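You operate a simulated robot arm through the tools that you are given. There is no shell and no other tool. Be economical: measure what you need, move in short steps, check, and stop when the job is done.

Carry out the task below with a simulated robot arm. There is one attempt and no reset: what you move stays moved.

TASK
Put the blue banded tube from the top of the small parts bench on the black block on the top of the rear-end stand. Close the top tool cabinet drawer. Put the wing nut from the top of the grey tool cabinet in the red bin there. Put one of the fork crowns from the space under the stay shelf in the deep red tray. Put the 25.4 mm lug from the top of the rear-end stand on top of the green lidded tin and the 28.6 mm lug on the lower shelf of the rear-end stand. Close the dryer drawer. Put the orange block on the shield card. Close the lower right drawer. Take the brass block with the smallest size on its label from the door end of the tube bench and leave it on the top of the alignment table. Put the 110 head tube from the jig parts table top on the silver cup. Take the 28.6 tube block from the top of the wooden block and put it on the yellow job card. Open the right blue drawer. The order is free. Set down upright: blue banded tube, lug, brass block.

The check looks at the end state, three seconds after you hand in, the way a careful person would. Anything else that was tipped, shoved, dropped, spilled or broken makes it a failure.

THE ROBOT
A 6-joint arm with a two-finger parallel gripper on a trunk, on a base that drives. Base frame: it is fixed to the floor where the robot stands at the start and does not move with it; the origin is under the middle of the robot, x ahead of it, y to its left, z up. Units: m, rad, N and s.
With the tool pointing down near the work surface it reaches from about 0.32 to 0.7 m from the robot's upright axis, wherever it stands. Its first joint turns from -2.897 to 2.897 rad. Places, roughly: black block (5x4x2 cm) [-1.5, 0.4, 0.9]; blue banded tube (3x3x7 cm) [0.5, -0.1, 0.9]; brass block [-4.75, -1, 0.75]; deep red tray (24x16x5 cm) [-1.6, 3.9, 0.9]; dryer drawer [-7.6, -0.5, 0.9]; fork crown (10x4x4 cm) [-1.2, 0.2, 0.9]; green lidded tin [-1.25, 0.25, 1]; head tube [-4, 0.75, 0.75]; lower right drawer [-6.9, -2, 0.6]; lower shelf of the rear-end stand [-1.3, 0.4, 0.2]; lug [-1.5, 0.5, 1]; orange block (5x8x4 cm) [-8, 0.9, 0.9]; red bin [0.75, 1, 0.75]; right blue drawer [-7.7, 0.4, 0.7]; shield card [-8, -0.5, 1]; silver cup (6x6x3 cm) [-7.4, 3.4, 0.9]; top of the alignment table [-6.5, 1.3, 0.8]; top tool cabinet drawer [0.6, 1, 0.7]; tube block [-4, 0.75, 1]; wing nut (7x3x3 cm) [0.8, 1.2, 0.9]; yellow job card [-0.25, 3.75, 0.75]. Payload 4.1 kg.
The tool frame sits at the grasp point between the pads (the TCP): z along the fingers, y along the line on which they close. The tips reach 0.023 m beyond it. Largest opening 0.094 m; finger width 0.038, thickness 0.01; the body of the gripper, 0.054 by 0.096 m, starts 0.039 m behind the TCP.
Orientation is told as [roll, pitch, yaw] about the base's x, y, z axes, in that order, counted from this pose: with the fingers straight down and closing along the base's y, the tool's x points along the base's -x, its y along +y and its z along -z.

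THE INTERFACE
- The arm moves only by the tool move_arm. Its argument "motion" is a list that holds one entry, the list of rows, each a list of 7 numbers: the turn, a rotation vector about the tool's x, y, z in rad, then the shift along the tool's x, y, z in m, then the finger opening in m, from 0 to 0.094. In form: [[[rx, ry, rz, x, y, z, grip], ...]]. A call has 1 to 8 rows; each row shifts and turns the commanded pose from where the row before left it, along the tool's axes as they then stand. Rows are played at 5 a second. More than 0.05 m and 0.15 rad between two rows, or a gripper value outside its range, and nothing of the call is played. A pose out of reach is approached as far as the arm can. The call stops where the force on the tool passes 40 N (or 10 N more than at its start, if that is more) or the arm is blocked; 0.2 s more then pass. Each finger travels about 0.045 m/s and halts on what it meets, pressing with about 27 N; the grip force reading is that of the motor and also rises with nothing between the fingers. The clock runs only during rows and for 0.2 s after the last one: add rows that do not move to give the fingers time. The reply holds the time, the measured pose of the TCP, the force on the tool along the base axes, the opening and the grip force, in the units named above and with some noise, with the torque about the TCP (base axes, N m) and any sound that the robot's microphone picked up, and new pictures: "pictures" is both (left out), scene, wrist or none.
- Cameras (640 x 400 px; columns grow to the right, rows downward): "scene" is now at [0.0181, 0.1656, 1.4344]; the picture's right is [0.00, -1.00, 0.00], its down [-0.73, -0.00, -0.68] and it looks along [0.68, 0.00, -0.73] (base axes); focal length 250 px, centre (320, 200). "wrist" rides on the gripper at [0.086, 0.016, -0.075] in the tool frame; the picture's right is [-0.18, 0.98, 0.00], its down [-0.58, -0.11, -0.81] and it looks along [-0.79, -0.15, 0.59] (tool axes); focal length 243 px, centre (320, 200). There is no depth. A picture from a camera that has moved, and an enlarged one, comes with that camera's place and axes in the base frame and with its lens.
- lift_body(by): slides the trunk up (or, below 0, down) by that many m; the arm and the scene camera ride with it, the base frame stays. It gives what a move gives, with no picture.
- base_move(legs): drives the robot by 1 to 6 legs, each [ahead, turn to the left] in m and rad, along the robot's own axes; the way and the turn of a leg run together, so that a leg with both is an arc; at most 1.5 m and 3.142 rad a leg. The arm and the cameras ride along, it lands a little off, and it stops where it bumps. It gives what a move gives, and a new picture of the scene camera.
- turn_head(pan, tilt): turns the head with the scene camera to pan (to the left, within 2.705 rad either way) and tilt (down, from -0.506 to 1.204), counted from straight ahead of the robot. It gives what a move gives, and a new picture of the scene camera.
- inspect(camera, box): a new picture of the part [left, top, right, bottom] of that camera's present view, enlarged. It takes no simulated time.
- job_done(): hands the job in; it is judged then, once.

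Work in short steps. Places have to be worked out from the pictures, the camera data and where the tool is seen: move nearer, look again, correct. Check each grasp and each placing, and mend what went wrong. You have 546 turns and 360 pictures in all, those below and enlarged ones among them. Open the gripper and draw the arm clear of the work before you hand the job in, unless the task says otherwise; then end with one line.

The tools are called as a command line: name --argument value ..., lists and objects as JSON in quotes. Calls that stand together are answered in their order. move_arm: Moves the arm, as the interface text tells. Its arguments: {"type":"object","properties":{"motion":{"type":"array"},"pictures":{"type":"string","enum":["both","scene","wrist","none"]}},"required":["motion"]} The other tools are called the same way: lift_body (by) slides the trunk up or down; base_move (legs) drives the base; turn_head (pan, tilt) turns the head that bears the scene camera; inspect (camera, box) takes an enlarged picture of a part of a camera's view; job_done () hands the job in.

At the start:

```text
time: 0.0
tool_pos: [0.3824, -0.1984, 1.1415]
orientation: [-0.001, 0.001, -0.001]
wrist_force: [-0.7, 0.0, 0.6]
ft_torque: [0.02, -0.01, 0.0]
finger_gap: 0.0944
grip_force: 0.1
trunk travel left (down, up): [-0.4, 0.19]
robot x, y, heading: [0.0034, -0.0004, 0.003]
head pan, tilt: [0.002, 0.824]
```

scene: 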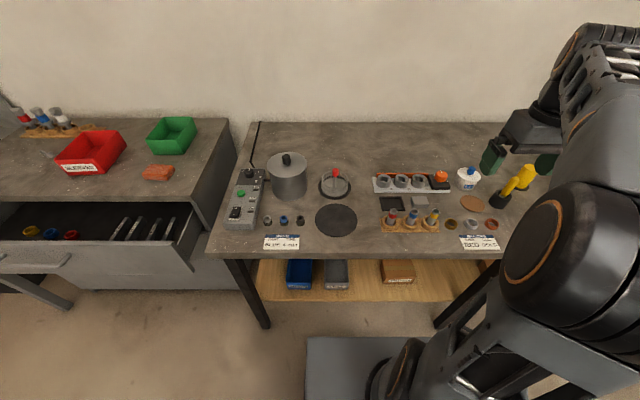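
wrist: 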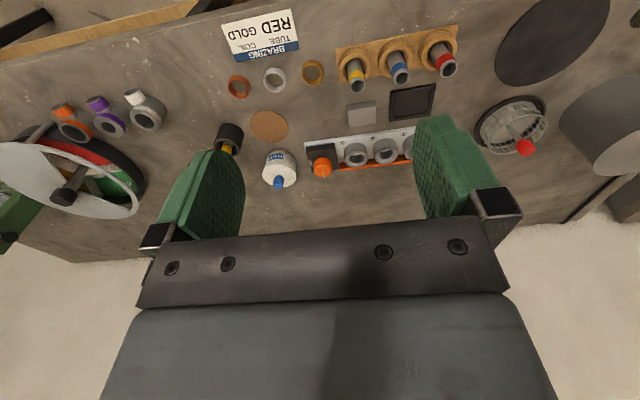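

The bench ahead holds a wooden rack with three banded tubes, and the tool cabinet is to the left. I'll enlarge both areas.

inspect --camera "scene" --box '[360, 160, 520, 260]'

inspect --camera "scene" --box '[0, 100, 240, 280]'

```text
4.00 times, centred on (440, 210) of scene
camera zoom: at [0.0181, 0.1656, 1.4344], right [0.0, -1.0, 0.0], down [-0.73, 0.0, -0.68], along [0.68, 0.0, -0.73], focal length 1001 px, centre (-160, 160)
```

zoom: 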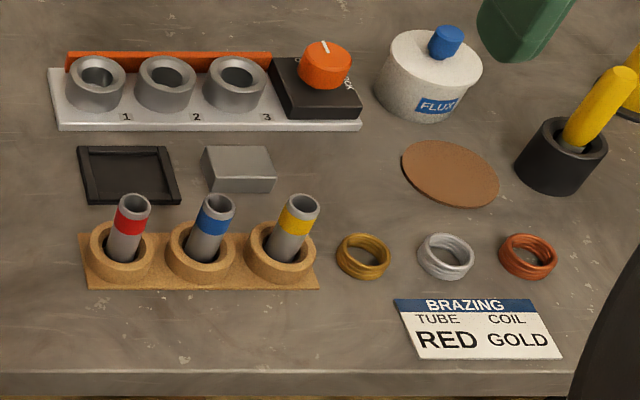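

```text
2.22 times, centred on (120, 190) of scene
camera zoom: at [0.0181, 0.1656, 1.4344], right [0.0, -1.0, 0.0], down [-0.73, 0.0, -0.68], along [0.68, 0.0, -0.73], focal length 556 px, centre (764, 222)
```

zoom: 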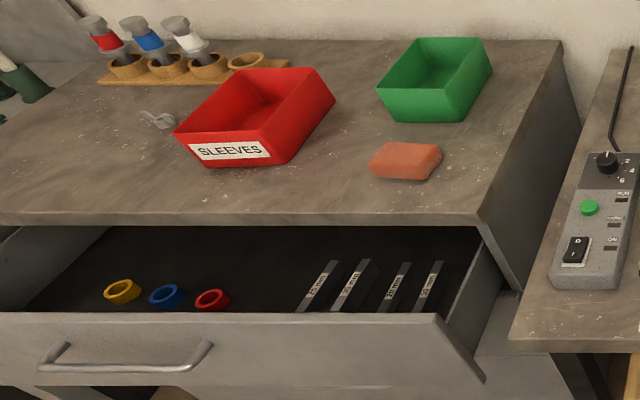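

The blue tube is in the middle socket at about (0.50, -0.11). I'll move above it with the fingers turned a quarter so they close along x.

move_arm --motion '[[[0, 0, 0.15, -0.02, 0.015, 0, 0.08], [0, 0, 0.15, 0, 0, 0, 0.08], [0, 0, 0.15, 0, 0, 0, 0.07], [0, 0, 0.15, 0, 0, 0, 0.07], [0, 0, 0.15, 0, 0, 0, 0.07], [0, 0, 0.15, 0, 0, 0, 0.07], [0, 0, 0.15, 0, 0, 0, 0.07], [0, 0, 0.15, 0, 0, 0, 0.07]]]' --pictures "none"

move_arm --motion '[[[0, 0, 0.15, 0, 0, 0, 0.07], [0, 0, 0.15, 0, 0, 0, 0.07], [0, 0, 0.0708, 0, 0, 0, 0.07], [0, 0, 0, 0, 0, 0.04, 0.07], [0, 0, 0, 0, 0, 0.04, 0.07]]]' --pictures "both"

```text
time: 1.8
tool_pos: [0.4015, -0.1837, 1.141]
orientation: [0.0, 0.0, -1.203]
wrist_force: [0.1, -0.7, 0.3]
ft_torque: [-0.01, -0.02, 0.02]
finger_gap: 0.07
grip_force: 0.0
trunk travel left (down, up): [-0.4, 0.19]
robot x, y, heading: [-0.0016, -0.0015, 0.001]
head pan, tilt: [0.002, 0.824]
```

```text
time: 3.0
tool_pos: [0.3986, -0.1833, 1.0602]
orientation: [0.001, 0.0, -1.57]
wrist_force: [-0.6, 1.2, 0.5]
ft_torque: [0.01, 0.0, -0.02]
finger_gap: 0.0701
grip_force: 0.0
trunk travel left (down, up): [-0.4, 0.19]
robot x, y, heading: [-0.0007, -0.0004, 0.005]
head pan, tilt: [0.002, 0.824]
camera scene: at [0.0181, 0.1656, 1.4344], right [0.0, -1.0, 0.0], down [-0.73, 0.0, -0.68], along [0.68, 0.0, -0.73], focal length 250 px, centre (320, 200)
camera wrist: at [0.4145, -0.0978, 1.1338], right [0.98, -0.18, 0.0], down [-0.11, -0.58, 0.81], along [-0.15, -0.79, -0.59], focal length 243 px, centre (320, 200)
```

scene: 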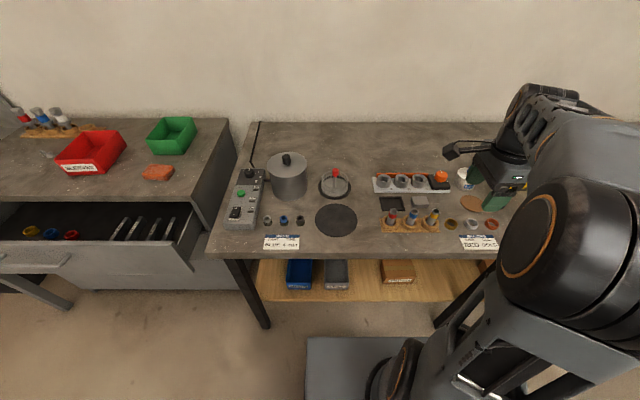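
wrist: 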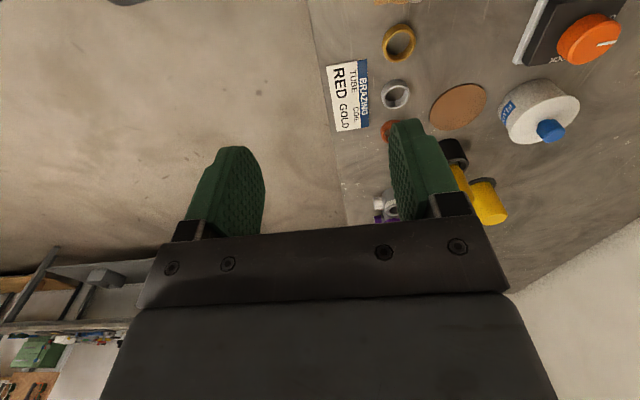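

The tool is turned and the tool x axis now points along +y. I'll slide over to the tube at height 1.0.

move_arm --motion '[[[0, 0, 0, 0.035, 0.033, 0.02, 0.07], [0, 0, 0, 0.036, 0.033, 0.02, 0.07], [0, 0, 0, 0, 0.032, 0.02, 0.07]]]' --pictures "both"

```text
refused: row 1 steps farther than a row can; nothing moved
```

The row was slightly too long, so I'll shorten the steps.

move_arm --motion '[[[0, 0, 0, 0.03, 0.033, 0.015, 0.07], [0, 0, 0, 0.03, 0.033, 0.015, 0.07], [0, 0, 0, 0.011, 0.032, 0.02, 0.07], [0, 0, 0, 0, 0, 0.01, 0.07]]]' --pictures "both"

```text
time: 4.0
tool_pos: [0.4988, -0.1102, 1.0018]
orientation: [-0.001, 0.0, -1.569]
wrist_force: [-0.1, 0.6, -0.1]
ft_torque: [0.0, 0.01, 0.0]
finger_gap: 0.07
grip_force: 0.1
trunk travel left (down, up): [-0.4, 0.19]
robot x, y, heading: [0.0027, 0.0031, 0.004]
head pan, tilt: [0.002, 0.824]
camera scene: at [0.0184, 0.1656, 1.4344], right [0.0, -1.0, 0.0], down [-0.73, 0.0, -0.68], along [0.68, 0.0, -0.73], focal length 250 px, centre (320, 200)
camera wrist: at [0.5142, -0.0251, 1.0761], right [0.98, -0.18, 0.0], down [-0.11, -0.58, 0.81], along [-0.15, -0.79, -0.59], focal length 243 px, centre (320, 200)
```

scene: 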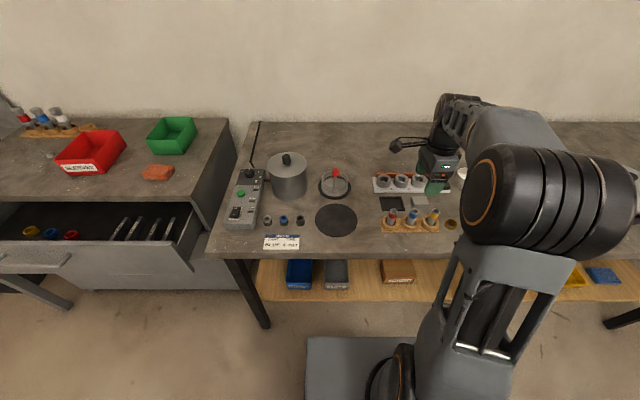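
wrist: 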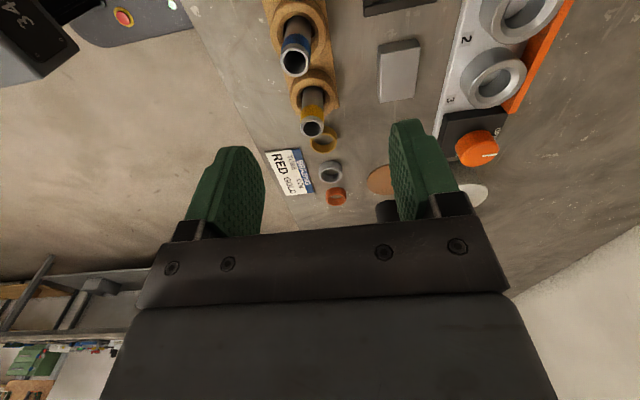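

From both views the blue tube top works out to about (0.480, -0.102, 0.895). I'll shift there and lower to 0.93 before checking.

move_arm --motion '[[[0, 0, 0, 0.008, -0.019, 0.0, 0.07], [0, 0, 0, 0, 0, 0.04, 0.07], [0, 0, 0, 0, 0, 0.032, 0.07]]]' --pictures "wrist"

inspect --camera "scene" --box '[360, 160, 520, 260]'

```text
time: 4.8
tool_pos: [0.4804, -0.1023, 0.9279]
orientation: [0.0, -0.001, -1.572]
wrist_force: [-0.2, -0.1, -0.1]
ft_torque: [-0.03, 0.0, 0.02]
finger_gap: 0.0701
grip_force: 0.1
trunk travel left (down, up): [-0.4, 0.19]
robot x, y, heading: [-0.0004, -0.0038, 0.005]
head pan, tilt: [0.002, 0.824]
camera wrist: at [0.4975, -0.0173, 1.0021], right [0.98, -0.18, 0.0], down [-0.11, -0.58, 0.81], along [-0.15, -0.79, -0.59], focal length 243 px, centre (320, 200)
```

wrist: 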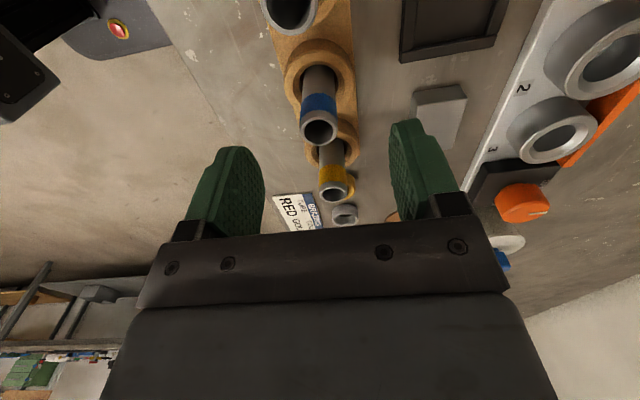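

```text
4.00 times, centred on (440, 210) of scene
camera zoom: at [0.0184, 0.1655, 1.4344], right [0.0, -1.0, 0.0], down [-0.73, 0.0, -0.68], along [0.68, 0.0, -0.73], focal length 1001 px, centre (-160, 160)
```

zoom: 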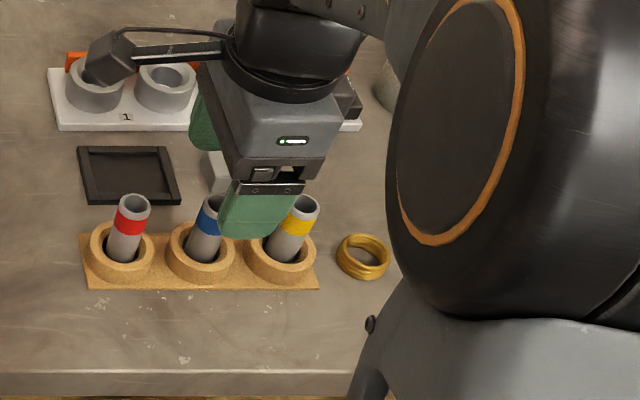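

The tube is well centred between the fingers. I'll lower further and check again.

move_arm --motion '[[[0, 0, 0, 0, 0, 0.03, 0.07], [0, 0, 0, 0, 0, 0.01, 0.07]]]' --pictures "wrist"

inspect --camera "scene" --box '[360, 170, 460, 250]'

```text
time: 5.4
tool_pos: [0.4793, -0.1039, 0.8894]
orientation: [0.0, 0.001, -1.572]
wrist_force: [0.3, -0.7, 1.0]
ft_torque: [-0.01, 0.03, 0.02]
finger_gap: 0.0701
grip_force: 0.1
trunk travel left (down, up): [-0.4, 0.19]
robot x, y, heading: [-0.0018, -0.0026, 0.001]
head pan, tilt: [0.002, 0.824]
camera wrist: at [0.497, -0.0185, 0.964], right [0.98, -0.18, 0.0], down [-0.11, -0.58, 0.81], along [-0.15, -0.79, -0.59], focal length 243 px, centre (320, 200)
```

wrist: 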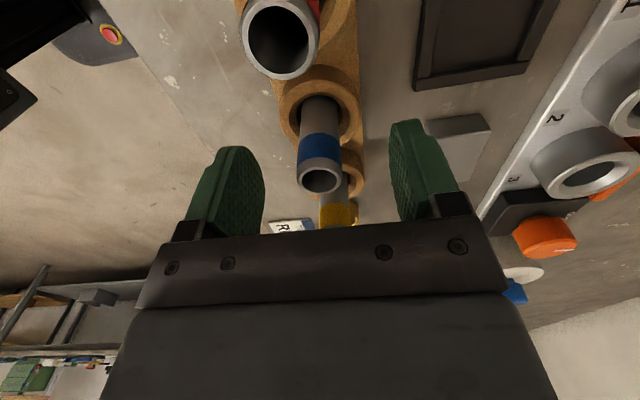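

```text
5.00 times, centred on (410, 210) of scene
camera zoom: at [0.0183, 0.1656, 1.4344], right [0.0, -1.0, 0.0], down [-0.73, 0.0, -0.68], along [0.68, 0.0, -0.73], focal length 1251 px, centre (-130, 150)
```

zoom: 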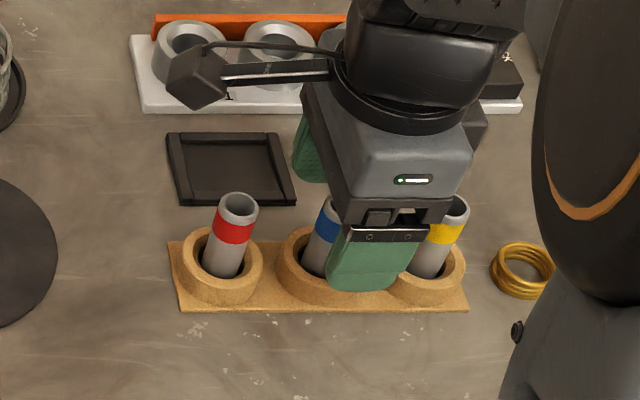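

The tube top is level with the TCP. I'll lower 14 mm and close.

move_arm --motion '[[[0, 0, 0, 0, 0, 0.014, 0.07], [0, 0, 0, 0, 0, 0, 0.03], [0, 0, 0, 0, 0, 0, 0.01], [0, 0, 0, 0, 0, 0, 0.01], [0, 0, 0, 0, 0, 0, 0.01]]]' --pictures "wrist"

```text
time: 6.6
tool_pos: [0.4802, -0.1026, 0.8775]
orientation: [0.0, 0.0, -1.572]
wrist_force: [0.0, -0.7, 0.3]
ft_torque: [0.01, 0.06, 0.02]
finger_gap: 0.021
grip_force: 26.6
trunk travel left (down, up): [-0.4, 0.19]
robot x, y, heading: [-0.0008, 0.0013, 0.005]
head pan, tilt: [0.002, 0.824]
camera wrist: at [0.4971, -0.0175, 0.9513], right [0.98, -0.18, 0.0], down [-0.11, -0.58, 0.81], along [-0.15, -0.79, -0.59], focal length 243 px, centre (320, 200)
```

wrist: 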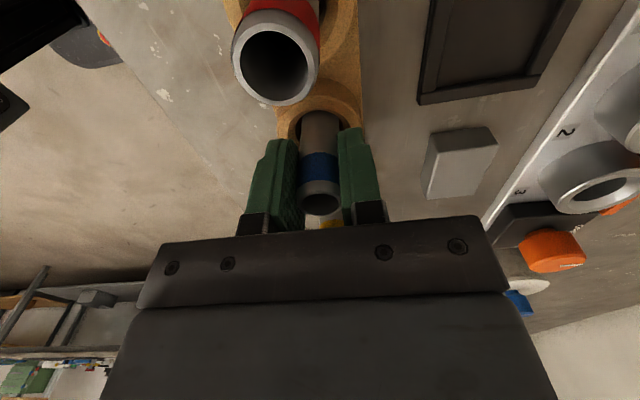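

The tube is held, about 21 mm across. I'll lift it straight up.

move_arm --motion '[[[0, 0, 0, 0, 0, -0.03, 0.01], [0, 0, 0, 0, 0, -0.04, 0.01], [0, 0, 0, 0, 0, -0.05, 0.01], [0, 0, 0, 0, 0, -0.05, 0.01], [0, 0, 0, 0, 0, -0.05, 0.01]]]' --pictures "both"

```text
time: 7.8
tool_pos: [0.4803, -0.1048, 1.0958]
orientation: [0.0, 0.0, -1.569]
wrist_force: [-0.6, 0.9, -0.6]
ft_torque: [0.01, 0.01, 0.02]
finger_gap: 0.021
grip_force: 27.0
trunk travel left (down, up): [-0.4, 0.19]
robot x, y, heading: [0.0062, -0.0007, 0.002]
head pan, tilt: [0.002, 0.824]
camera scene: at [0.0181, 0.1656, 1.4343], right [0.0, -1.0, 0.0], down [-0.73, 0.0, -0.68], along [0.68, 0.0, -0.73], focal length 250 px, centre (320, 200)
camera wrist: at [0.496, -0.0197, 1.17], right [0.98, -0.18, 0.0], down [-0.11, -0.58, 0.81], along [-0.15, -0.79, -0.59], focal length 243 px, centre (320, 200)
```

scene: 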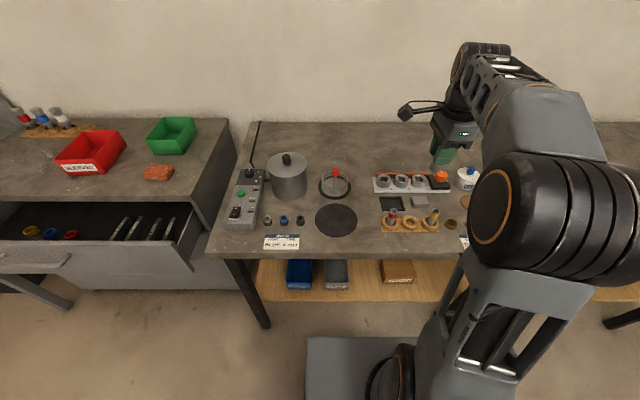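
wrist: 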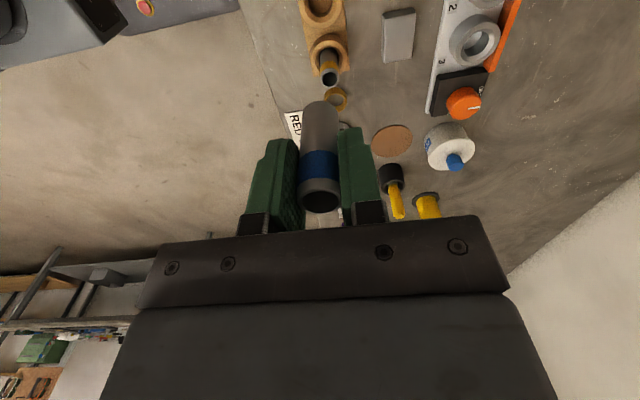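

The tube is lifted. I'll turn the head to look around the room.

turn_head --pan 1.5 --tilt 0.35

turn_head --pan 2.6 --tilt 0.4

turn_head --pan -2.6 --tilt 0.35

```text
time: 9.4
tool_pos: [0.4805, -0.1046, 1.0959]
orientation: [0.001, 0.0, -1.572]
wrist_force: [-0.1, 0.7, -1.2]
ft_torque: [0.01, 0.0, 0.01]
finger_gap: 0.0208
grip_force: 27.0
trunk travel left (down, up): [-0.4, 0.19]
robot x, y, heading: [0.0019, -0.0, 0.002]
head pan, tilt: [1.499, 0.351]
camera scene: at [-0.0546, 0.2584, 1.476], right [1.0, -0.07, 0.0], down [-0.02, -0.34, -0.94], along [0.07, 0.94, -0.34], focal length 250 px, centre (320, 200)
```

scene: 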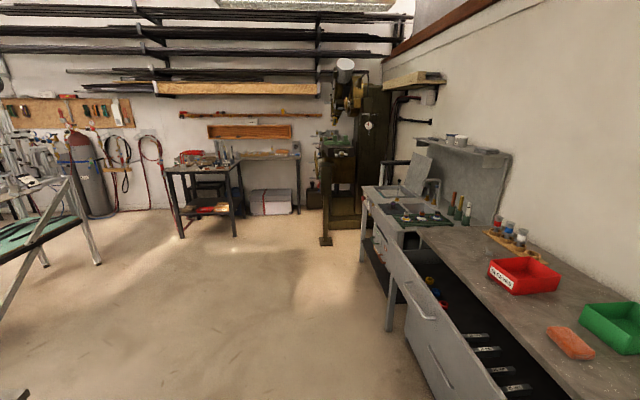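

```text
time: 10.7
tool_pos: [0.4792, -0.1051, 1.0946]
orientation: [0.0, 0.001, -1.571]
wrist_force: [0.8, -0.2, -0.7]
ft_torque: [-0.03, 0.02, -0.05]
finger_gap: 0.0208
grip_force: 26.9
trunk travel left (down, up): [-0.4, 0.19]
robot x, y, heading: [-0.0033, -0.0017, 0.001]
head pan, tilt: [2.601, 0.4]
camera scene: at [-0.1407, 0.2133, 1.4715], right [0.52, 0.86, 0.0], down [0.33, -0.2, -0.92], along [-0.79, 0.47, -0.39], focal length 250 px, centre (320, 200)
```

scene: 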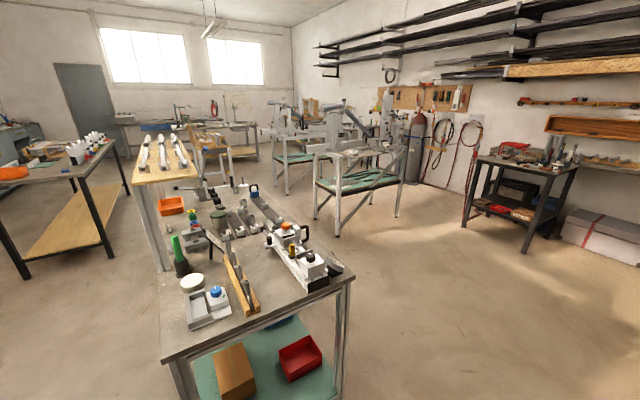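

```text
time: 14.8
tool_pos: [0.4795, -0.1054, 1.0948]
orientation: [0.0, -0.001, -1.57]
wrist_force: [0.0, 0.4, -0.8]
ft_torque: [0.0, 0.01, 0.01]
finger_gap: 0.0209
grip_force: 27.4
trunk travel left (down, up): [-0.4, 0.19]
robot x, y, heading: [0.0032, 0.0015, 0.001]
head pan, tilt: [-2.601, 0.351]
camera scene: at [-0.1411, 0.1175, 1.476], right [-0.52, 0.86, 0.0], down [0.29, 0.18, -0.94], along [-0.8, -0.48, -0.34], focal length 250 px, centre (320, 200)
```

scene: 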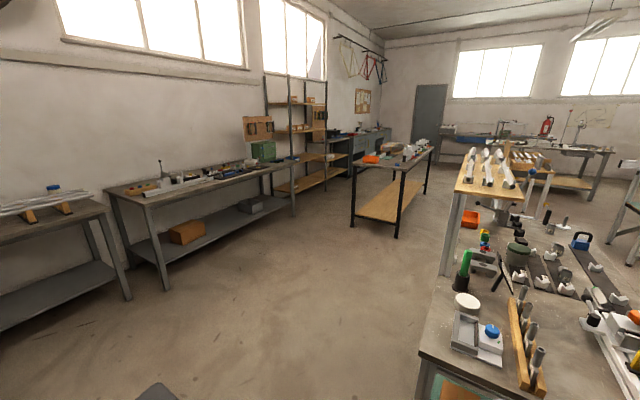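

The rear-end stand is right behind. I'll look at it closely.

turn_head --pan 2.7 --tilt 0.5

inspect --camera "scene" --box '[180, 100, 420, 250]'

```text
time: 18.9
tool_pos: [0.4796, -0.1047, 1.0942]
orientation: [-0.001, 0.001, -1.571]
wrist_force: [0.1, -0.1, -0.9]
ft_torque: [-0.01, 0.0, -0.01]
finger_gap: 0.021
grip_force: 27.0
trunk travel left (down, up): [-0.4, 0.19]
robot x, y, heading: [-0.0024, -0.0009, -0.001]
head pan, tilt: [2.7, 0.499]
camera scene: at [-0.1436, 0.2044, 1.4623], right [0.43, 0.9, 0.0], down [0.43, -0.2, -0.88], along [-0.79, 0.38, -0.48], focal length 250 px, centre (320, 200)
```

scene: 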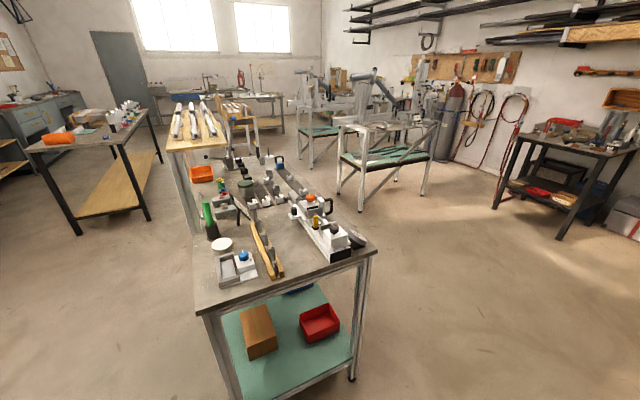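

```text
2.67 times, centred on (300, 175) of scene
camera zoom: at [-0.1436, 0.2044, 1.4623], right [0.43, 0.9, 0.0], down [0.43, -0.2, -0.88], along [-0.79, 0.38, -0.48], focal length 667 px, centre (373, 267)
```

zoom: 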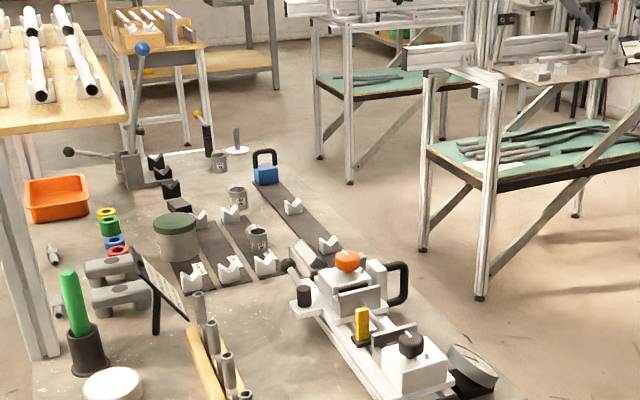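

The stand's near edge is at x≈-0.71 and it spans y 0.10–0.72. I'll tuck the tool closer, then drive around to its +y side.

move_arm --motion '[[[0, 0, 0, 0, -0.04, -0.02, 0.01], [0, 0, 0, 0, -0.04, -0.02, 0.01], [0, 0, 0, 0, -0.03, -0.02, 0.01]]]' --pictures "none"

base_move --legs '[[-0.15, 0], [0, 1.571], [1.2, 0], [0, 1.571]]'

```text
time: 19.7
tool_pos: [0.3709, -0.1038, 1.1565]
orientation: [-0.001, 0.001, -1.568]
wrist_force: [-0.5, 0.1, -0.4]
ft_torque: [-0.03, -0.01, 0.03]
finger_gap: 0.0209
grip_force: 26.8
trunk travel left (down, up): [-0.4, 0.19]
robot x, y, heading: [-0.001, -0.0013, -0.005]
head pan, tilt: [2.7, 0.499]
```

```text
time: 34.5
tool_pos: [-0.4885, 1.3316, 1.157]
orientation: [0.0, 0.0, 1.547]
wrist_force: [0.5, -1.0, -0.5]
ft_torque: [0.02, 0.01, -0.02]
finger_gap: 0.021
grip_force: 26.6
trunk travel left (down, up): [-0.4, 0.19]
robot x, y, heading: [-0.1223, 1.2178, 3.114]
head pan, tilt: [2.7, 0.499]
camera scene: at [0.0157, 1.0084, 1.4623], right [-0.45, -0.89, 0.0], down [-0.43, 0.22, -0.88], along [0.78, -0.4, -0.48], focal length 250 px, centre (320, 200)
```

scene: 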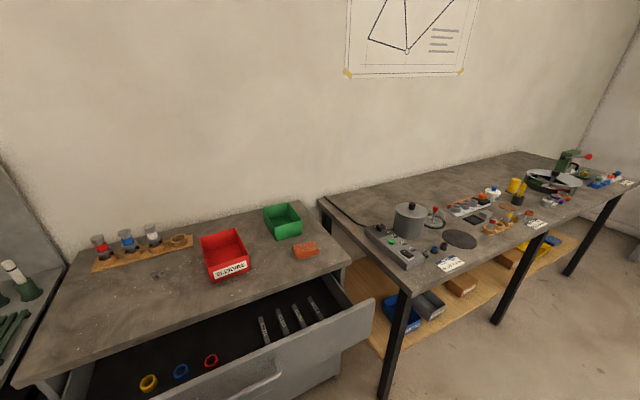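

I'm on the +y side. I'll look left at the stand from here.

turn_head --pan 0.6 --tilt 0.45

inspect --camera "scene" --box '[120, 100, 440, 300]'

```text
time: 36.5
tool_pos: [-0.4875, 1.3324, 1.1558]
orientation: [0.0, 0.001, 1.546]
wrist_force: [0.8, -0.1, -0.8]
ft_torque: [0.02, -0.01, 0.01]
finger_gap: 0.0209
grip_force: 27.3
trunk travel left (down, up): [-0.4, 0.19]
robot x, y, heading: [-0.1219, 1.2177, 3.118]
head pan, tilt: [0.6, 0.45]
camera scene: at [-0.1427, 0.9994, 1.4668], right [-0.54, 0.84, 0.0], down [0.37, 0.24, -0.9], along [-0.76, -0.49, -0.44], focal length 250 px, centre (320, 200)
```

scene: 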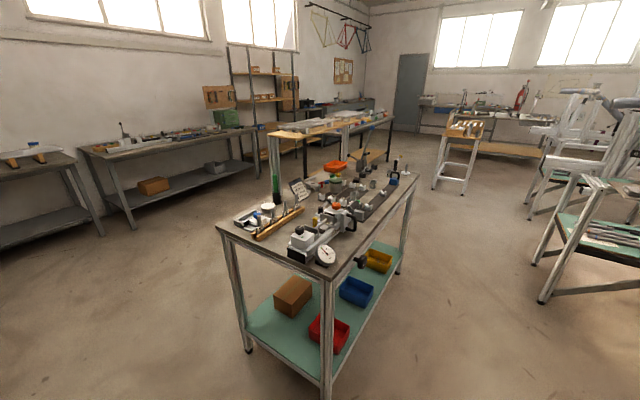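

```text
2.00 times, centred on (280, 200) of scene
camera zoom: at [-0.1427, 0.9994, 1.4668], right [-0.54, 0.84, 0.0], down [0.37, 0.24, -0.9], along [-0.76, -0.49, -0.44], focal length 500 px, centre (400, 200)
```

zoom: 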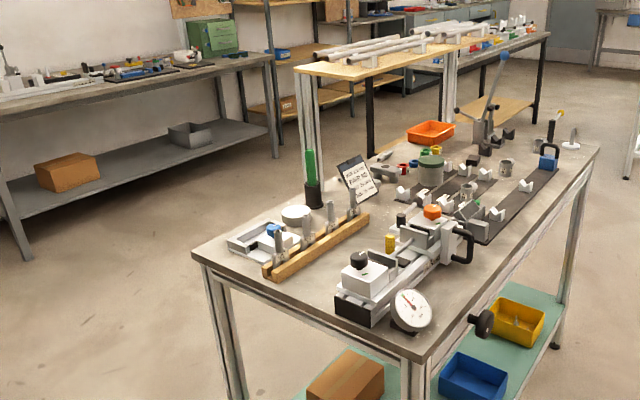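

The stay shelf stands along the stand's -y side. I'll drive along the +y side and turn to face the stand.

base_move --legs '[[1.0, 0], [0.2, 0.8], [0, 0.8]]'

turn_head --pan 0.0 --tilt 0.75

```text
time: 45.9
tool_pos: [-1.4492, 0.8248, 1.1562]
orientation: [0.001, -0.001, 3.11]
wrist_force: [0.2, 0.4, -1.0]
ft_torque: [0.01, -0.01, 0.0]
finger_gap: 0.0208
grip_force: 26.9
trunk travel left (down, up): [-0.4, 0.19]
robot x, y, heading: [-1.3313, 1.1909, -1.607]
head pan, tilt: [0.6, 0.45]
camera scene: at [-1.1161, 1.1683, 1.4668], right [-0.84, -0.54, 0.0], down [-0.23, 0.37, -0.9], along [0.48, -0.76, -0.44], focal length 250 px, centre (320, 200)
```

scene: 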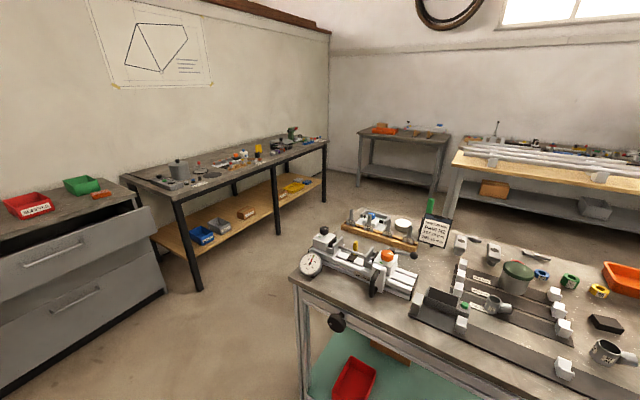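

```text
time: 46.9
tool_pos: [-1.4479, 0.8243, 1.1563]
orientation: [-0.001, 0.0, 3.108]
wrist_force: [-0.3, -0.7, 0.4]
ft_torque: [-0.02, 0.03, -0.01]
finger_gap: 0.0209
grip_force: 27.2
trunk travel left (down, up): [-0.4, 0.19]
robot x, y, heading: [-1.331, 1.1936, -1.607]
head pan, tilt: [0.0, 0.75]
camera scene: at [-1.1683, 1.163, 1.4404], right [-1.0, 0.03, 0.0], down [0.02, 0.68, -0.73], along [-0.02, -0.73, -0.68], focal length 250 px, centre (320, 200)
```

scene: 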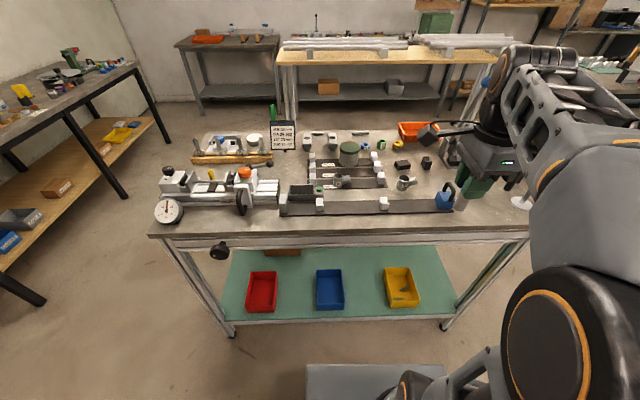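

inspect --camera "scene" --box '[270, 110, 470, 235]'

```text
3.20 times, centred on (370, 172) of scene
camera zoom: at [-1.1683, 1.163, 1.4404], right [-1.0, 0.03, 0.0], down [0.02, 0.68, -0.73], along [-0.02, -0.73, -0.68], focal length 801 px, centre (160, 288)
```

zoom: 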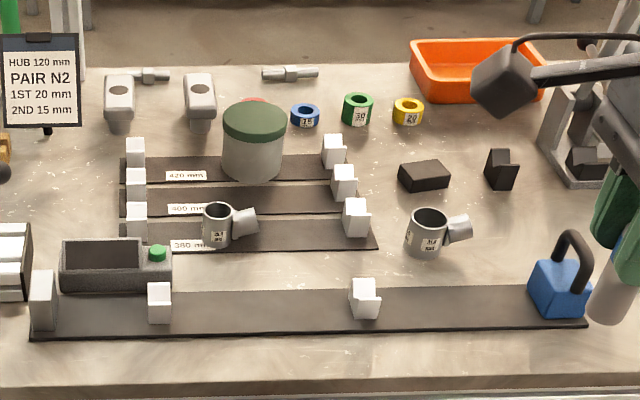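

The flat dark block by the orange tray is the black block, at about (-1.52, 0.36). I'll drive a bit closer, keeping the base clear of the shelf.

base_move --legs '[[0.16, 0]]'

turn_head --pan -0.25 --tilt 0.95

inspect --camera "scene" --box '[160, 40, 480, 240]'

```text
time: 48.4
tool_pos: [-1.4543, 0.663, 1.1564]
orientation: [0.001, 0.001, 3.106]
wrist_force: [0.2, 0.3, -2.3]
ft_torque: [-0.03, -0.01, -0.02]
finger_gap: 0.0209
grip_force: 26.6
trunk travel left (down, up): [-0.4, 0.19]
robot x, y, heading: [-1.339, 1.0329, -1.603]
head pan, tilt: [0.0, 0.75]
camera scene: at [-1.1739, 1.0017, 1.4403], right [-1.0, 0.03, 0.0], down [0.02, 0.68, -0.73], along [-0.03, -0.73, -0.68], focal length 250 px, centre (320, 200)
```

scene: 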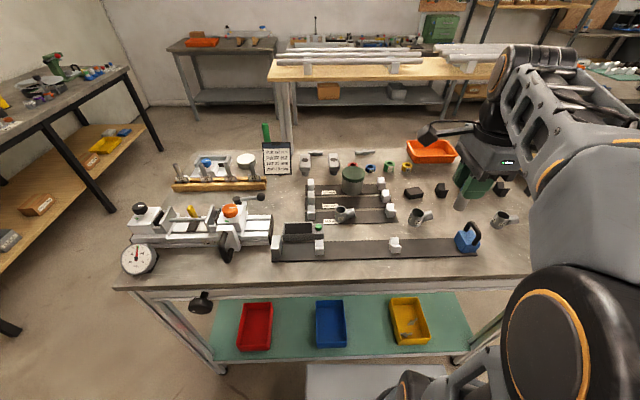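

```text
time: 49.1
tool_pos: [-1.4546, 0.6642, 1.1566]
orientation: [0.0, 0.001, 3.108]
wrist_force: [-0.4, 0.5, -1.6]
ft_torque: [0.01, 0.0, 0.01]
finger_gap: 0.0211
grip_force: 27.3
trunk travel left (down, up): [-0.4, 0.19]
robot x, y, heading: [-1.3382, 1.0288, -1.603]
head pan, tilt: [-0.25, 0.949]
camera scene: at [-1.1914, 1.0148, 1.4249], right [-0.96, 0.28, 0.0], down [0.23, 0.78, -0.58], along [-0.16, -0.56, -0.81], focal length 250 px, centre (320, 200)
```

scene: 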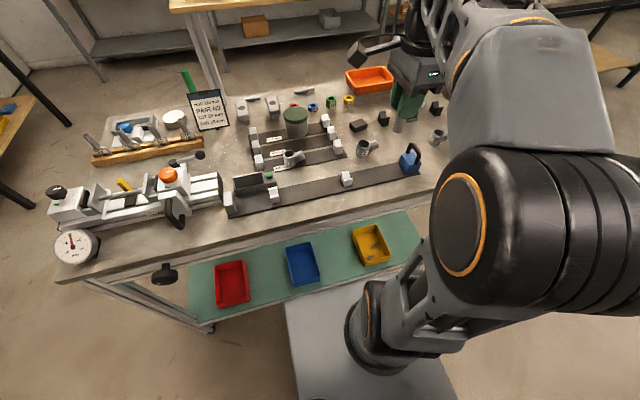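

```text
2.00 times, centred on (320, 140) of scene
camera zoom: at [-1.1914, 1.0148, 1.4249], right [-0.96, 0.28, 0.0], down [0.23, 0.78, -0.58], along [-0.16, -0.56, -0.81], focal length 500 px, centre (320, 320)
```

zoom: 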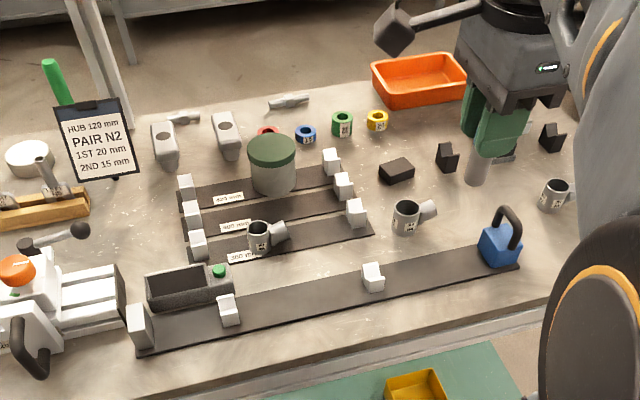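

The black block resolves to (-1.518, 0.359) with its top near z 0.873. I'll move over it at height.

move_arm --motion '[[[0, 0, 0, -0.01, 0.045, 0, 0.01], [0, 0, 0, -0.01, 0.045, 0, 0.01], [0, 0, 0, -0.01, 0.045, 0, 0.01], [0, 0, 0, -0.01, 0.045, 0.01, 0.01], [0, 0, 0, -0.013, 0.045, 0.01, 0.01], [0, 0, 0, 0, 0.045, 0.02, 0.01], [0, 0, 0, 0, 0.037, 0.03, 0.01], [0, 0, 0, 0, 0, 0.02, 0.01]]]' --pictures "both"

```text
time: 50.9
tool_pos: [-1.5051, 0.4057, 1.0484]
orientation: [-0.002, 0.0, 3.106]
wrist_force: [-0.6, -0.5, -0.8]
ft_torque: [0.01, 0.03, 0.01]
finger_gap: 0.0209
grip_force: 26.2
out of reach, approached as far as the arm can: row 6, 7
trunk travel left (down, up): [-0.4, 0.19]
robot x, y, heading: [-1.3401, 1.0281, -1.604]
head pan, tilt: [-0.25, 0.949]
camera scene: at [-1.1916, 1.0141, 1.4248], right [-0.96, 0.28, 0.0], down [0.23, 0.78, -0.58], along [-0.16, -0.56, -0.81], focal length 250 px, centre (320, 200)
camera wrist: at [-1.4199, 0.3847, 1.123], right [-0.22, -0.98, 0.0], down [-0.58, 0.13, 0.81], along [-0.79, 0.18, -0.59], focal length 243 px, centre (320, 200)
```

scene: 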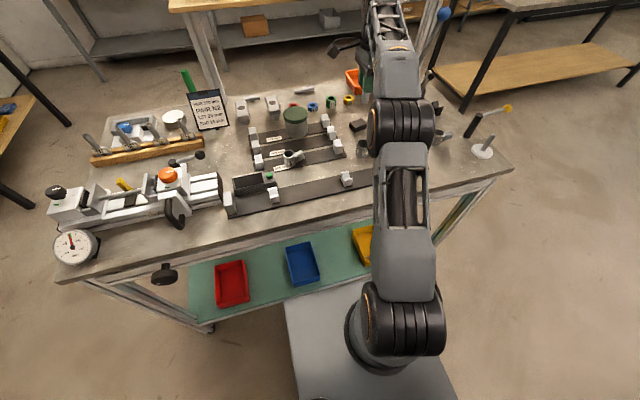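
wrist: 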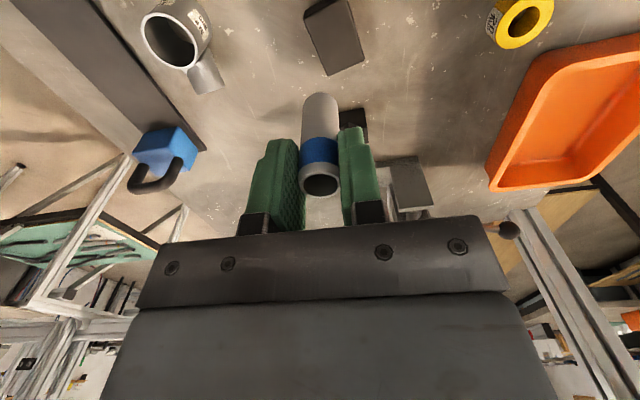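

The wrist ray combined with the scene rays puts the block top at about (-1.504, 0.391, 0.896), which is nearer than I first judged. I'll step 15 mm further and lower a bit.

move_arm --motion '[[[0, 0, 0, 0, 0, 0.03, 0.01], [0, 0, 0, 0.0, 0.014, 0.02, 0.01], [0, 0, 0, 0.0, 0.0, 0.01, 0.01]]]' --pictures "wrist"

inspect --camera "scene" --box '[300, 60, 460, 160]'

```text
time: 51.7
tool_pos: [-1.5065, 0.3892, 0.9918]
orientation: [0.0, -0.002, 3.106]
wrist_force: [0.2, -0.6, -1.5]
ft_torque: [0.02, 0.01, 0.02]
finger_gap: 0.0208
grip_force: 27.1
trunk travel left (down, up): [-0.4, 0.19]
robot x, y, heading: [-1.3371, 1.0355, -1.604]
head pan, tilt: [-0.25, 0.949]
camera wrist: at [-1.4205, 0.3692, 1.0665], right [-0.22, -0.98, 0.0], down [-0.58, 0.13, 0.81], along [-0.79, 0.18, -0.59], focal length 243 px, centre (320, 200)
```

wrist: 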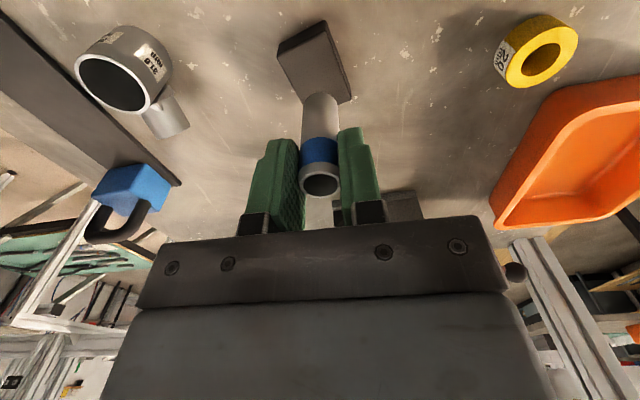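

```text
4.00 times, centred on (380, 110) of scene
camera zoom: at [-1.1915, 1.0145, 1.4248], right [-0.96, 0.28, 0.0], down [0.23, 0.78, -0.58], along [-0.16, -0.56, -0.81], focal length 1001 px, centre (80, 560)
```

zoom: 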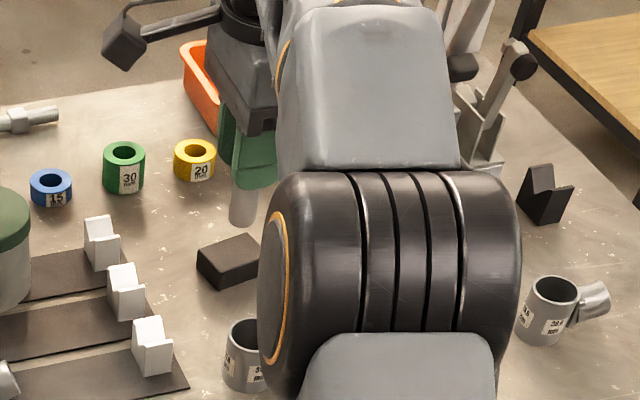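

The block centre reads about (-1.497, 0.391), so I'll nudge +x and lower a little more.

move_arm --motion '[[[0, 0, 0, 0.008, 0, 0.01, 0.01], [0, 0, 0, 0.0, 0.0, 0.012, 0.01], [0, 0, 0, 0.0, 0.0, 0.0, 0.01]]]' --pictures "wrist"

inspect --camera "scene" --box '[330, 80, 410, 130]'

```text
time: 52.5
tool_pos: [-1.5002, 0.3891, 0.9681]
orientation: [-0.001, -0.001, 3.108]
wrist_force: [-0.2, -0.2, -0.8]
ft_torque: [0.02, -0.02, 0.0]
finger_gap: 0.0207
grip_force: 26.7
trunk travel left (down, up): [-0.4, 0.19]
robot x, y, heading: [-1.3401, 1.0356, -1.606]
head pan, tilt: [-0.25, 0.949]
camera wrist: at [-1.4128, 0.3688, 1.0435], right [-0.22, -0.98, 0.0], down [-0.58, 0.13, 0.81], along [-0.79, 0.18, -0.59], focal length 243 px, centre (320, 200)
```

wrist: 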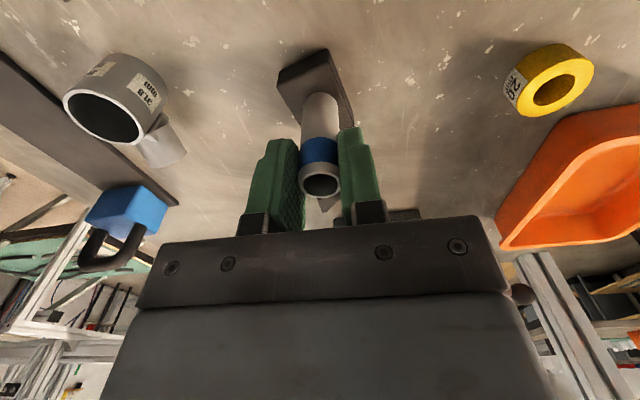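

```text
8.00 times, centred on (370, 105) of scene
camera zoom: at [-1.1915, 1.0147, 1.4248], right [-0.96, 0.28, 0.0], down [0.23, 0.78, -0.58], along [-0.16, -0.56, -0.81], focal length 2002 px, centre (-80, 960)
```

zoom: 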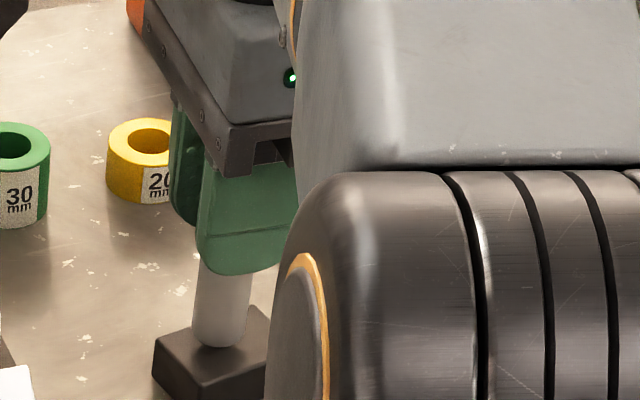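

The tube is above the block with a small gap. I'll lower in small steps while watching the force.

move_arm --motion '[[[0, 0, 0, 0.004, 0, 0.004, 0.01], [0, 0, 0, 0.0, 0.0, 0.004, 0.01], [0, 0, 0, 0.0, 0.0, 0.0, 0.01]]]' --pictures "wrist"

inspect --camera "scene" --box '[330, 80, 410, 130]'

```text
time: 53.3
tool_pos: [-1.4948, 0.3887, 0.9656]
orientation: [0.005, 0.0, 3.106]
wrist_force: [-2.4, -2.7, 14.9]
ft_torque: [-0.18, 0.09, 0.02]
finger_gap: 0.021
grip_force: 27.5
trunk travel left (down, up): [-0.4, 0.19]
robot x, y, heading: [-1.3382, 1.0318, -1.606]
head pan, tilt: [-0.25, 0.949]
camera wrist: at [-1.4083, 0.3684, 1.0386], right [-0.22, -0.98, 0.0], down [-0.58, 0.13, 0.81], along [-0.79, 0.17, -0.59], focal length 243 px, centre (320, 200)
```

wrist: 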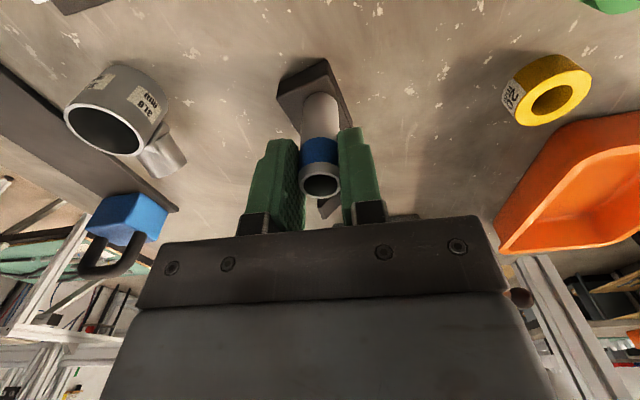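

```text
8.00 times, centred on (370, 105) of scene
camera zoom: at [-1.1912, 1.0158, 1.425], right [-0.96, 0.28, 0.0], down [0.23, 0.78, -0.58], along [-0.16, -0.56, -0.81], focal length 2002 px, centre (-80, 960)
```

zoom: 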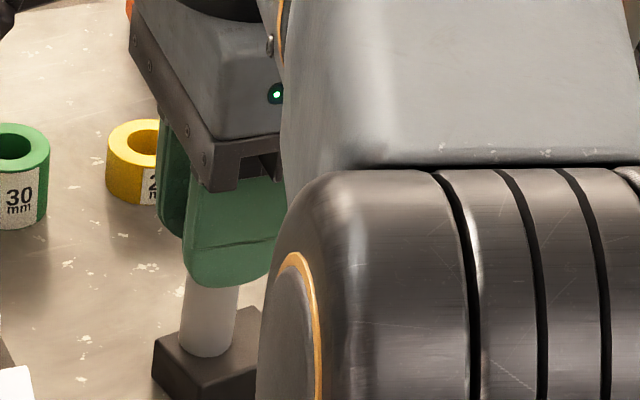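

I felt contact, but the scene view shows the tube sitting toward the block's +x side. I'll raise it slightly and shift 10 mm toward the block centre.

move_arm --motion '[[[0, 0, 0, 0, 0, -0.014, 0.01], [0, 0, 0, -0.01, -0.003, 0.0, 0.01], [0, 0, 0, 0.0, 0.0, 0.004, 0.01], [0, 0, 0, 0.0, 0.0, 0.0, 0.01]]]' --pictures "wrist"

inspect --camera "scene" --box '[330, 80, 410, 130]'

```text
time: 54.3
tool_pos: [-1.5069, 0.3918, 0.9711]
orientation: [-0.003, 0.001, 3.106]
wrist_force: [-0.5, 0.0, -1.1]
ft_torque: [0.01, -0.01, 0.01]
finger_gap: 0.0209
grip_force: 27.0
trunk travel left (down, up): [-0.4, 0.19]
robot x, y, heading: [-1.3378, 1.0314, -1.608]
head pan, tilt: [-0.25, 0.949]
camera wrist: at [-1.4203, 0.3711, 1.0454], right [-0.22, -0.98, 0.0], down [-0.58, 0.13, 0.81], along [-0.79, 0.18, -0.59], focal length 243 px, centre (320, 200)
```

wrist: 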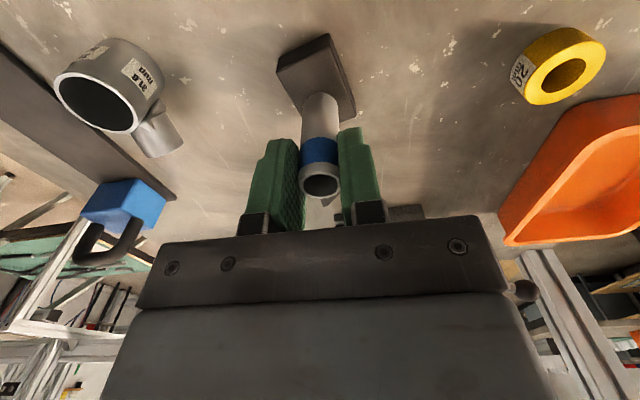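

```text
8.00 times, centred on (370, 105) of scene
camera zoom: at [-1.1914, 1.0148, 1.4248], right [-0.96, 0.28, 0.0], down [0.23, 0.78, -0.58], along [-0.16, -0.56, -0.81], focal length 2002 px, centre (-80, 960)
```

zoom: 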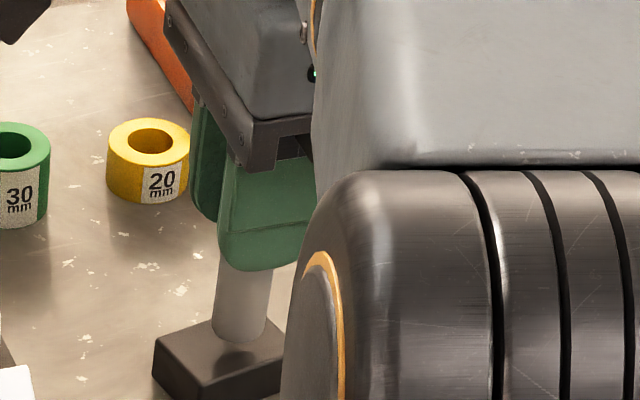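

The scene view shows it centred. I'll lower to contact.

move_arm --motion '[[[0, 0, 0, 0.003, 0, 0.003, 0.01], [0, 0, 0, 0.0, 0.0, 0.002, 0.01], [0, 0, 0, 0.0, 0.0, 0.0, 0.01]]]' --pictures "none"

```text
time: 55.1
tool_pos: [-1.5026, 0.3906, 0.9657]
orientation: [0.0, 0.0, 3.107]
wrist_force: [1.0, -0.1, -0.4]
ft_torque: [-0.02, -0.01, 0.0]
finger_gap: 0.0208
grip_force: 26.7
trunk travel left (down, up): [-0.4, 0.19]
robot x, y, heading: [-1.3379, 1.0339, -1.614]
head pan, tilt: [-0.25, 0.949]
```

move_arm --motion '[[[0, 0, 0, 0, 0, 0.0015, 0.01], [0, 0, 0, 0.0, 0.0, 0.0015, 0.01], [0, 0, 0, 0.0, 0.0, 0.0, 0.01]]]' --pictures "none"

```text
time: 55.9
tool_pos: [-1.5024, 0.3925, 0.9636]
orientation: [0.003, 0.0, 3.106]
wrist_force: [-0.7, -2.1, 7.7]
ft_torque: [-0.12, 0.02, 0.04]
finger_gap: 0.0211
grip_force: 27.0
trunk travel left (down, up): [-0.4, 0.19]
robot x, y, heading: [-1.3389, 1.0319, -1.602]
head pan, tilt: [-0.25, 0.949]
```

Contact force is about 8 N. I'll open slowly and retreat straight up.

move_arm --motion '[[[0, 0, 0, 0, 0, 0.0, 0.03], [0, 0, 0, 0, 0, 0, 0.05], [0, 0, 0, 0, 0, 0, 0.06], [0, 0, 0, 0, 0, -0.03, 0.06], [0, 0, 0, 0, 0, -0.05, 0.06], [0, 0, 0, 0, 0, -0.03, 0.06]]]' --pictures "wrist"

inspect --camera "scene" --box '[300, 60, 460, 160]'

```text
time: 57.3
tool_pos: [-1.502, 0.4039, 1.069]
orientation: [0.0, 0.0, 3.106]
wrist_force: [-0.1, -0.7, 0.0]
ft_torque: [0.0, -0.03, -0.02]
finger_gap: 0.06
grip_force: 0.0
out of reach, approached as far as the arm can: row 6
trunk travel left (down, up): [-0.4, 0.19]
robot x, y, heading: [-1.3396, 1.0335, -1.61]
head pan, tilt: [-0.25, 0.949]
camera wrist: at [-1.4156, 0.383, 1.1434], right [-0.22, -0.98, 0.0], down [-0.58, 0.13, 0.81], along [-0.79, 0.18, -0.59], focal length 243 px, centre (320, 200)
```

wrist: 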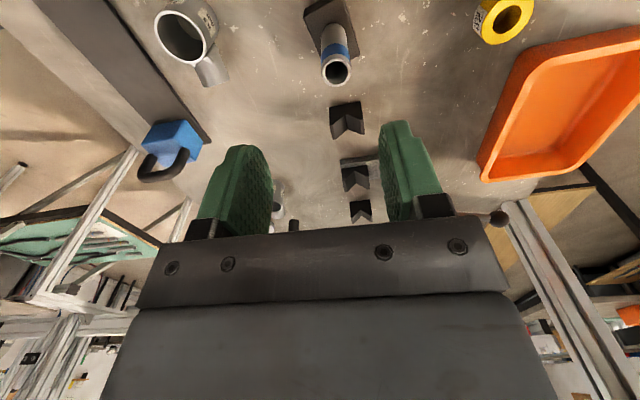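

```text
4.00 times, centred on (380, 110) of scene
camera zoom: at [-1.1912, 1.0156, 1.4248], right [-0.96, 0.28, 0.0], down [0.23, 0.78, -0.58], along [-0.16, -0.56, -0.81], focal length 1001 px, centre (80, 560)
```

zoom: 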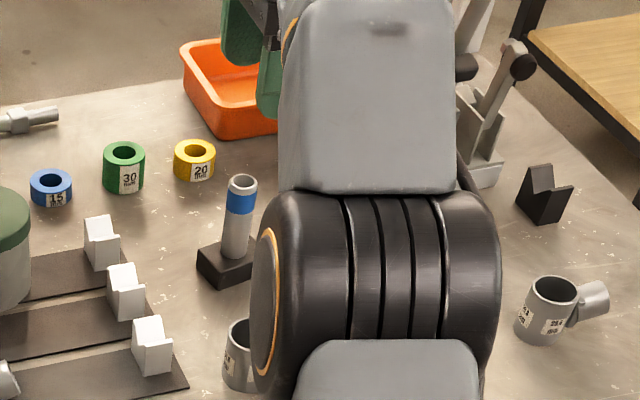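

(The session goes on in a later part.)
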